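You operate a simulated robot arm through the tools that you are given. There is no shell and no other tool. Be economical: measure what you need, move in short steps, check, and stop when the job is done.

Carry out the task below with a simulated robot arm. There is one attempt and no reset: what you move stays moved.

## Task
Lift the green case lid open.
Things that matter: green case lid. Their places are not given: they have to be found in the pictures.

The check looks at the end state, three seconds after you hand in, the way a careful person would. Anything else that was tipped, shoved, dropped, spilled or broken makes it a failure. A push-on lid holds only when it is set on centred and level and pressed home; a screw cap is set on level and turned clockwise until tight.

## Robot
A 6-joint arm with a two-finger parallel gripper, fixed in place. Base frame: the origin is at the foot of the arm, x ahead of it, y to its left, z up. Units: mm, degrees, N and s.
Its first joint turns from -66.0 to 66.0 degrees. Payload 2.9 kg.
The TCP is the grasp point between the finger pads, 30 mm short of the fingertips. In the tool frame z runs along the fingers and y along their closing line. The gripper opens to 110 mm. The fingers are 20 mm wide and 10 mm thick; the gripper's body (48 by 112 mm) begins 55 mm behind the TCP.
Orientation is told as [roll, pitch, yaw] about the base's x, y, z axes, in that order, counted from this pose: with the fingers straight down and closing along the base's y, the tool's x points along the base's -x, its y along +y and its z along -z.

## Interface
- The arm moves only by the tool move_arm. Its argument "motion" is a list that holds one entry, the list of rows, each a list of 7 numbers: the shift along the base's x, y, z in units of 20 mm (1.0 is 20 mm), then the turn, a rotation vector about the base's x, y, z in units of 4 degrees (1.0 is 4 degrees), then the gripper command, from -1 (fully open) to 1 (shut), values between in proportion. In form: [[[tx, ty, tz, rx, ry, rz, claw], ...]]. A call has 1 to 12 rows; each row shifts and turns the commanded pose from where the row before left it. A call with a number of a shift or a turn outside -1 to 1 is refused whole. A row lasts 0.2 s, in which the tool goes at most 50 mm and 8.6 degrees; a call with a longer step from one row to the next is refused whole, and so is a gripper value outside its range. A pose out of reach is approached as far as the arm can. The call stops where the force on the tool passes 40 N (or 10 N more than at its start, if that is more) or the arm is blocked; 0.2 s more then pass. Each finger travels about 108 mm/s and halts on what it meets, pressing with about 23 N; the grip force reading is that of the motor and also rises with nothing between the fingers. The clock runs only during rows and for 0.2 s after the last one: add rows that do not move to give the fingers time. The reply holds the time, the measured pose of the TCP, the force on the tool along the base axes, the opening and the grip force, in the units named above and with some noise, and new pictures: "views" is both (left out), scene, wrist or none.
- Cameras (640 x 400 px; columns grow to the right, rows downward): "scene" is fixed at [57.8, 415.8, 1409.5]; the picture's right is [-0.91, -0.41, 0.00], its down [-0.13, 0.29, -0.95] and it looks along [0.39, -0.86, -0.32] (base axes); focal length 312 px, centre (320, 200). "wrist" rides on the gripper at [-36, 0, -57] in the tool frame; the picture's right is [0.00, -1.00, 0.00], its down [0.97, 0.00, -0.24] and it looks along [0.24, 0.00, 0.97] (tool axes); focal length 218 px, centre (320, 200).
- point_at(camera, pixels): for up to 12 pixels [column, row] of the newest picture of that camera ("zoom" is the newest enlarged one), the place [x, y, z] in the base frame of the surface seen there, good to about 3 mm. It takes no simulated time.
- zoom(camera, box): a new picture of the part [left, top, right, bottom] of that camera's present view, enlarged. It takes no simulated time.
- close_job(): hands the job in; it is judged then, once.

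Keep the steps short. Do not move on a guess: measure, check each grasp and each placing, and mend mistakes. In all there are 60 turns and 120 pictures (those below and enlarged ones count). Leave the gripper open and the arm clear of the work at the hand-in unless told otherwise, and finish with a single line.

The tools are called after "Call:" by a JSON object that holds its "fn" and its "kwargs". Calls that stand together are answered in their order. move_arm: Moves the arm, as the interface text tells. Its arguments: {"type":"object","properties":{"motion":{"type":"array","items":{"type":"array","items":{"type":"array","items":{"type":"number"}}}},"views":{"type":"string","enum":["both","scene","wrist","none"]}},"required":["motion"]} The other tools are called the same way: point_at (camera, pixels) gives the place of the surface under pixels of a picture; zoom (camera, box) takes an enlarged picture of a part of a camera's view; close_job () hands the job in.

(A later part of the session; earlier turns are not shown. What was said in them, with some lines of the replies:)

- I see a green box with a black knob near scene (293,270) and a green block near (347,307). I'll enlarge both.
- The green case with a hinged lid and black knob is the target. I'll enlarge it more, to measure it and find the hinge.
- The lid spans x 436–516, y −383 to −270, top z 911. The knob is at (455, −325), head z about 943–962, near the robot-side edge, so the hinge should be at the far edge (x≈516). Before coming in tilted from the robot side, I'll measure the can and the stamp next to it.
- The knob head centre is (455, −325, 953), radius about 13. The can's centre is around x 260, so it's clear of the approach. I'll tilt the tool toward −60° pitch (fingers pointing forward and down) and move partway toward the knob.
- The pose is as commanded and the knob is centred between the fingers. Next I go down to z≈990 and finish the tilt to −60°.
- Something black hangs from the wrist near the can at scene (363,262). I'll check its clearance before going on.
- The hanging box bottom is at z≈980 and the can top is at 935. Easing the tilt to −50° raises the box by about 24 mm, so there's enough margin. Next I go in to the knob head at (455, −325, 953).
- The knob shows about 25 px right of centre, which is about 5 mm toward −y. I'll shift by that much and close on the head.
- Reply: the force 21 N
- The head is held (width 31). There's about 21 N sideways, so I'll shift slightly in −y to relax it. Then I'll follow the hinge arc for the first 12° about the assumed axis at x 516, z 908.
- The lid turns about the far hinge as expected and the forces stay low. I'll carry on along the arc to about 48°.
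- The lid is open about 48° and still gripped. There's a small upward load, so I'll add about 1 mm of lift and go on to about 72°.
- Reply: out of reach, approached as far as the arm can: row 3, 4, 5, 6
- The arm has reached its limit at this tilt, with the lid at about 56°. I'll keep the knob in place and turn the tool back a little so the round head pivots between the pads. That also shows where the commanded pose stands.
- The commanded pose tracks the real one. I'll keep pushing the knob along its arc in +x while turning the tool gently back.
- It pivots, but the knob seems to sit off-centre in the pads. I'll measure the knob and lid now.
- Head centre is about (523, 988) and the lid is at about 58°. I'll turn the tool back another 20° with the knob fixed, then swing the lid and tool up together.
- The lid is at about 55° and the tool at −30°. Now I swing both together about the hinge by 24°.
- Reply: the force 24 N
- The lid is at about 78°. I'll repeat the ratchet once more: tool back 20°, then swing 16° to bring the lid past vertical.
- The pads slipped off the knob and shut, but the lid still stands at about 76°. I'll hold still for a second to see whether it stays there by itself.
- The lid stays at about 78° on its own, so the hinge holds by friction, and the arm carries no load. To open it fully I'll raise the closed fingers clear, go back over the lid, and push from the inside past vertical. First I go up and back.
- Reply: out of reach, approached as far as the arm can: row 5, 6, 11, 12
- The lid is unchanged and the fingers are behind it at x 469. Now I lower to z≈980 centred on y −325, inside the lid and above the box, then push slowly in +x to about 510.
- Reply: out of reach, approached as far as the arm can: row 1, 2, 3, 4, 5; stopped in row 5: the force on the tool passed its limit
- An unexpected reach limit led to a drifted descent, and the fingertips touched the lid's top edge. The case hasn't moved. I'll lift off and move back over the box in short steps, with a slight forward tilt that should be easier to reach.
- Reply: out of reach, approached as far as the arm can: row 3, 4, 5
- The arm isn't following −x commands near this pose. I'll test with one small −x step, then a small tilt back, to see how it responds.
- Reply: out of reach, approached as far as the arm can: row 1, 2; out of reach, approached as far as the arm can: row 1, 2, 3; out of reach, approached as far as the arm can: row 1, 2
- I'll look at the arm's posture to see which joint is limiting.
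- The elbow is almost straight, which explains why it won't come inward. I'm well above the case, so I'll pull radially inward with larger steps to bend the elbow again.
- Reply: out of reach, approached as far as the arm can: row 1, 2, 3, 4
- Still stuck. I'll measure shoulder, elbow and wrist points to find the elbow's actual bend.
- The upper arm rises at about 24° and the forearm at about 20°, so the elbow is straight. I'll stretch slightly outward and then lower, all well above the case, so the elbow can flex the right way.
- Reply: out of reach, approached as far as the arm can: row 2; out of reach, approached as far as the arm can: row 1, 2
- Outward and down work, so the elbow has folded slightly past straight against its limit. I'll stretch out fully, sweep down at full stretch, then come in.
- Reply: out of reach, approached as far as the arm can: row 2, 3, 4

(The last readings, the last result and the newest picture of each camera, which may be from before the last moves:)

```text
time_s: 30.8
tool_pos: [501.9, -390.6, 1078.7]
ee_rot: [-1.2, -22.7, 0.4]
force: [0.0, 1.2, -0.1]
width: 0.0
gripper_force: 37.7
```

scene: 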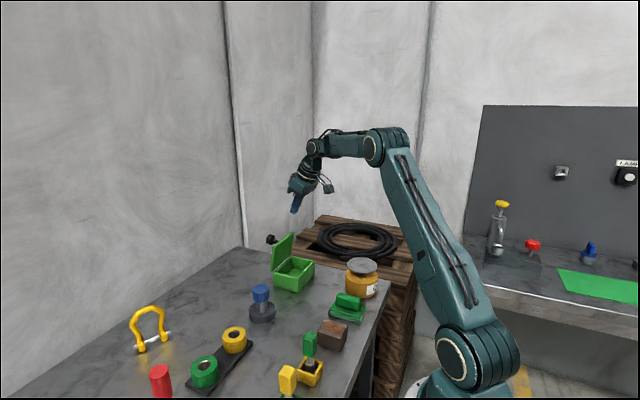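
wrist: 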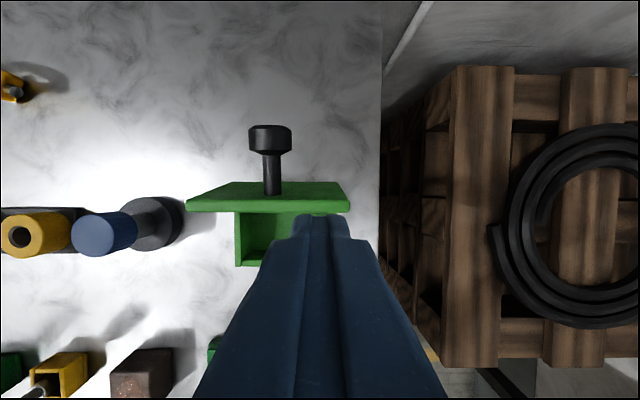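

The elbow is back in its normal bend. Now I move over the box behind the lid, to about (455, −326, 1070), pitch −10°.

Call:
{"fn": "move_arm", "kwargs": {"motion": [[[-0.6, 0.65, 0, 0.07, 0.6, 0, 1], [-0.6, 0.65, 0, 0.07, 0.6, 0, 1], [-0.6, 0.65, 0, 0.07, 0.6, 0, 1], [-0.4, 0.65, 0, 0.07, 0.6, 0, 1], [-0.15, 0.6, -0.2, 0, 0.6, 0, 1]]]}}

Call:
{"fn": "zoom", "kwargs": {"camera": "scene", "box": [240, 200, 356, 300]}}

Call:
{"fn": "point_at", "kwargs": {"camera": "zoom", "pixels": [[303, 135], [299, 145], [234, 195], [265, 200]]}}

```text
time_s: 32.0
tool_pos: [453.7, -325.9, 1074.2]
ee_rot: [0.1, -10.6, 0.1]
force: [-0.1, 0.2, 0.1]
width: 0.0
gripper_force: 37.6
```

scene: 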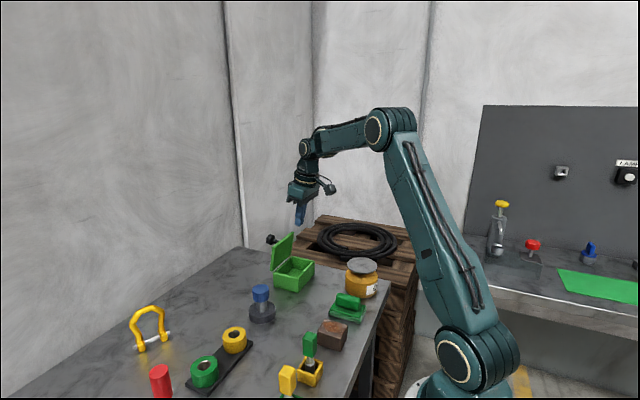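
wrist: 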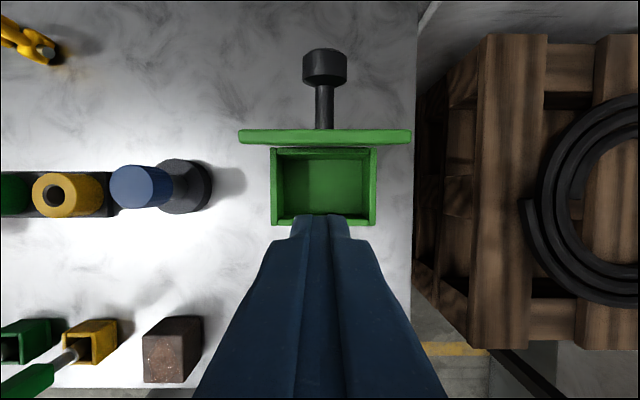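

```text
4.00 times, centred on (298, 250) of scene
```

zoom: 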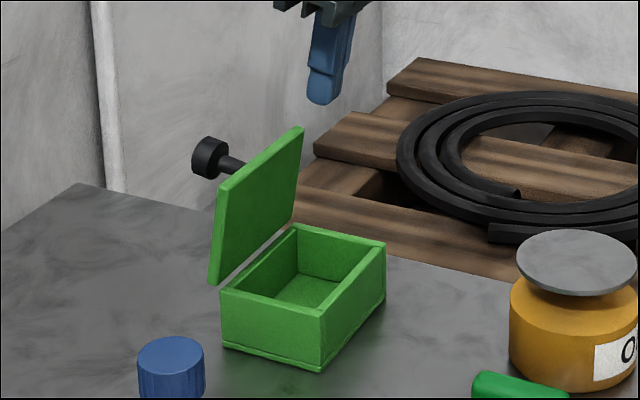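

```text
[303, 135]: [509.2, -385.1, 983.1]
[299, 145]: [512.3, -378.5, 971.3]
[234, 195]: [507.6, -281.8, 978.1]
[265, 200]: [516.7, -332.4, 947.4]
```

The lid is at about 82° and the tool is placed right. I'll lower to z≈980 behind the lid.

Call:
{"fn": "move_arm", "kwargs": {"motion": [[[0, 0, -0.9, 0, 0, 0, 1], [0, 0, -0.9, 0, 0, 0, 1], [0, 0, -0.9, 0, 0, 0, 1], [0, 0, -0.9, 0, 0, 0, 1], [0, 0, -0.9, 0, 0, 0, 1], [0.5, 0, -0.1, 0, 0, 0, 1]]], "views": "scene"}}

Call:
{"fn": "zoom", "kwargs": {"camera": "scene", "box": [240, 200, 356, 300]}}

```text
time_s: 33.4
tool_pos: [464.4, -326.3, 981.7]
ee_rot: [0.1, -10.6, 0.0]
force: [0.0, -0.5, -0.3]
width: 0.0
gripper_force: 37.2
```

scene: 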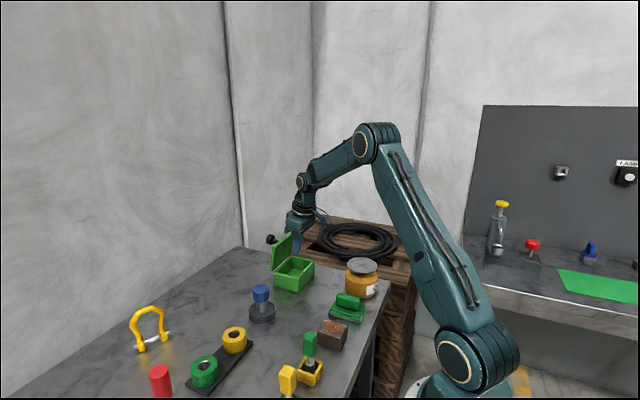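

```text
4.00 times, centred on (298, 250) of scene
```

zoom: 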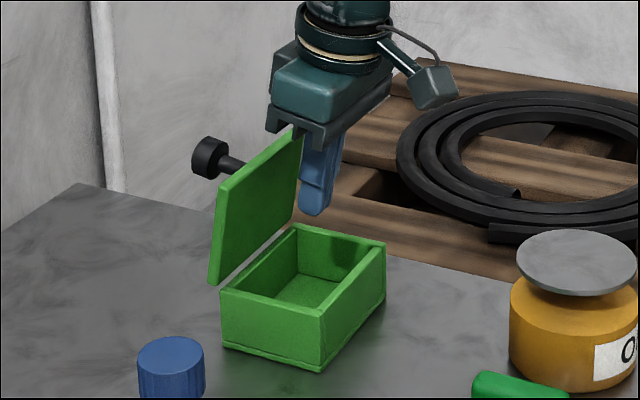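

I'm clear inside the lid. Now I push slowly in +x to about 518.

Call:
{"fn": "move_arm", "kwargs": {"motion": [[[0.3, 0, 0, 0, 0, 0, 1], [0.3, 0, 0, 0, 0, 0, 1], [0.3, 0, 0, 0, 0, 0, 1], [0.3, 0, 0, 0, 0, 0, 1], [0.3, 0, 0, 0, 0, 0, 1], [0.25, 0, 0, 0, 0, 0, 1], [0.25, 0, 0, 0, 0, 0, 1], [0.25, 0, 0, 0, 0, 0, 1], [0.25, 0, 0, 0, 0, 0, 1], [0.25, 0, 0, 0, 0, 0, 1]]], "views": "scene"}}

Call:
{"fn": "zoom", "kwargs": {"camera": "scene", "box": [240, 200, 356, 300]}}

```text
time_s: 35.1
tool_pos: [499.4, -327.8, 981.6]
ee_rot: [0.6, -9.6, -0.4]
force: [-10.8, 1.3, 1.8]
width: 0.0
gripper_force: 38.1
stopped in row 8: the force on the tool passed its limit (the readings are from after the stop); the commanded pose is now the measured one
```

scene: 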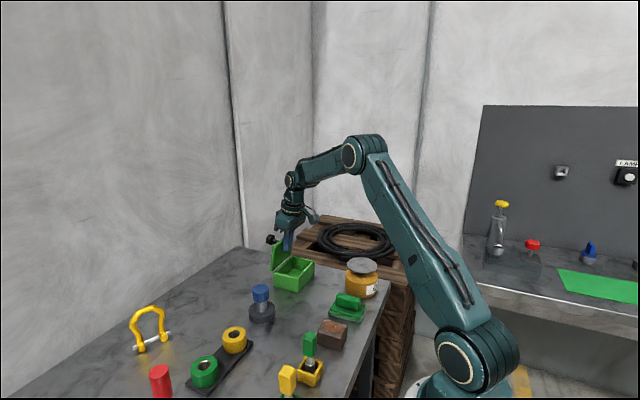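

```text
4.00 times, centred on (298, 250) of scene
```

zoom: 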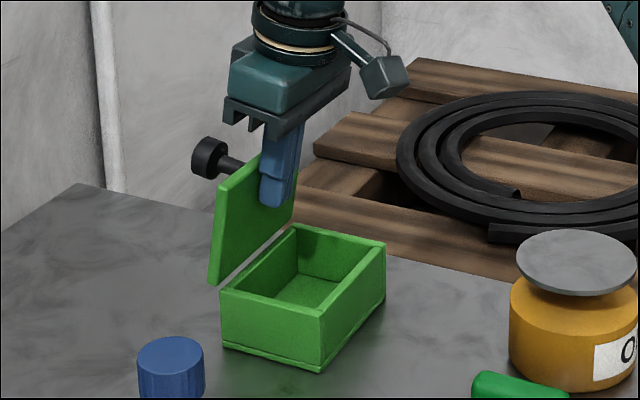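

The push met a hard stop at over 40 N with almost no lid motion, so the hinge is at its end stop and the lid is fully open. The case hasn't moved. I'll back away, rise, and open the gripper.

Call:
{"fn": "move_arm", "kwargs": {"motion": [[[-0.5, 0, 0, 0, 0, 0, 1], [-0.7, 0, 0, 0, 0, 0, 1], [-0.7, 0, 0.3, 0, 0, 0, 1], [-0.2, 0, 0.9, 0, 0, 0, 1], [0, 0, 0.9, 0, 0, 0, 1], [-0.4, 0, 0.9, 0, 0, 0, 1], [-0.8, 0, 0.9, 0, 0, 0, 1], [-0.8, 0, 0.9, 0, 0, 0, 0], [-0.8, 0, 0.9, 0, 0, 0, -1], [-0.5, 0, 0.6, 0, 0, 0, -1], [0, 0, 0, 0, 0, 0, -1], [0, 0, 0, 0, 0, 0, -1]]]}}

Call:
{"fn": "zoom", "kwargs": {"camera": "scene", "box": [240, 200, 356, 300]}}

Call:
{"fn": "point_at", "kwargs": {"camera": "zoom", "pixels": [[303, 135], [299, 145], [234, 195], [265, 200], [225, 272], [322, 330], [228, 300]]}}

```text
time_s: 37.7
tool_pos: [390.8, -327.1, 1106.3]
ee_rot: [0.4, -9.9, -0.4]
force: [0.0, -0.3, -0.5]
width: 110.0
gripper_force: 0.0
```

scene: 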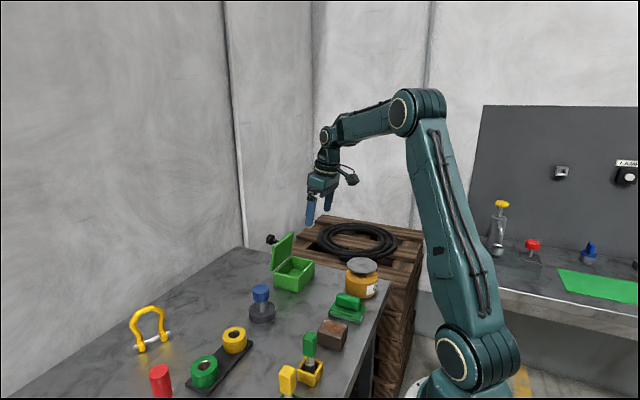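
wrist: 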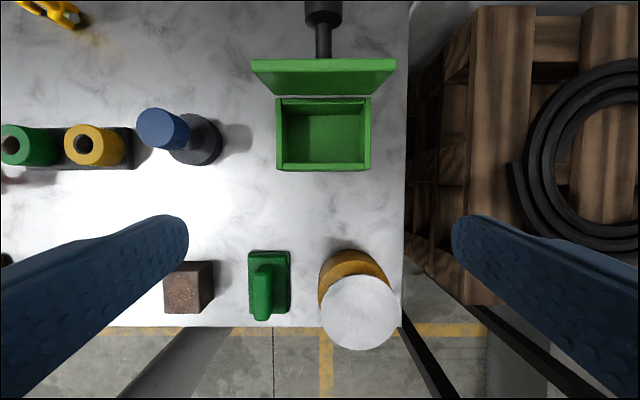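

```text
4.00 times, centred on (298, 250) of scene
```

zoom: 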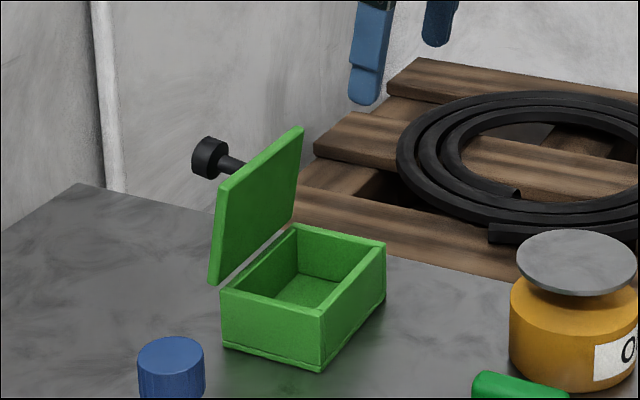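

```text
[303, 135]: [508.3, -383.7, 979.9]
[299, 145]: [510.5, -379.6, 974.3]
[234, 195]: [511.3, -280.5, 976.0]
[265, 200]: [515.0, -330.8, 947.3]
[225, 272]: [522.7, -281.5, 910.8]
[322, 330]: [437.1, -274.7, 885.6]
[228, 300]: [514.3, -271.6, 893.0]
```

The lid stands open at its stop, about 82°, and stays there unaided. The case corner is still at (437, −275), its neighbours look untouched, the gripper is open and the arm is clear. I'm handing in.

Call:
{"fn": "close_job", "kwargs": {}}

```text
The job is handed in.
```

The green case lid is open at about 82°, where it met a hard stop, and it stays up by itself; nothing else was moved, and the arm is clear with the gripper open.
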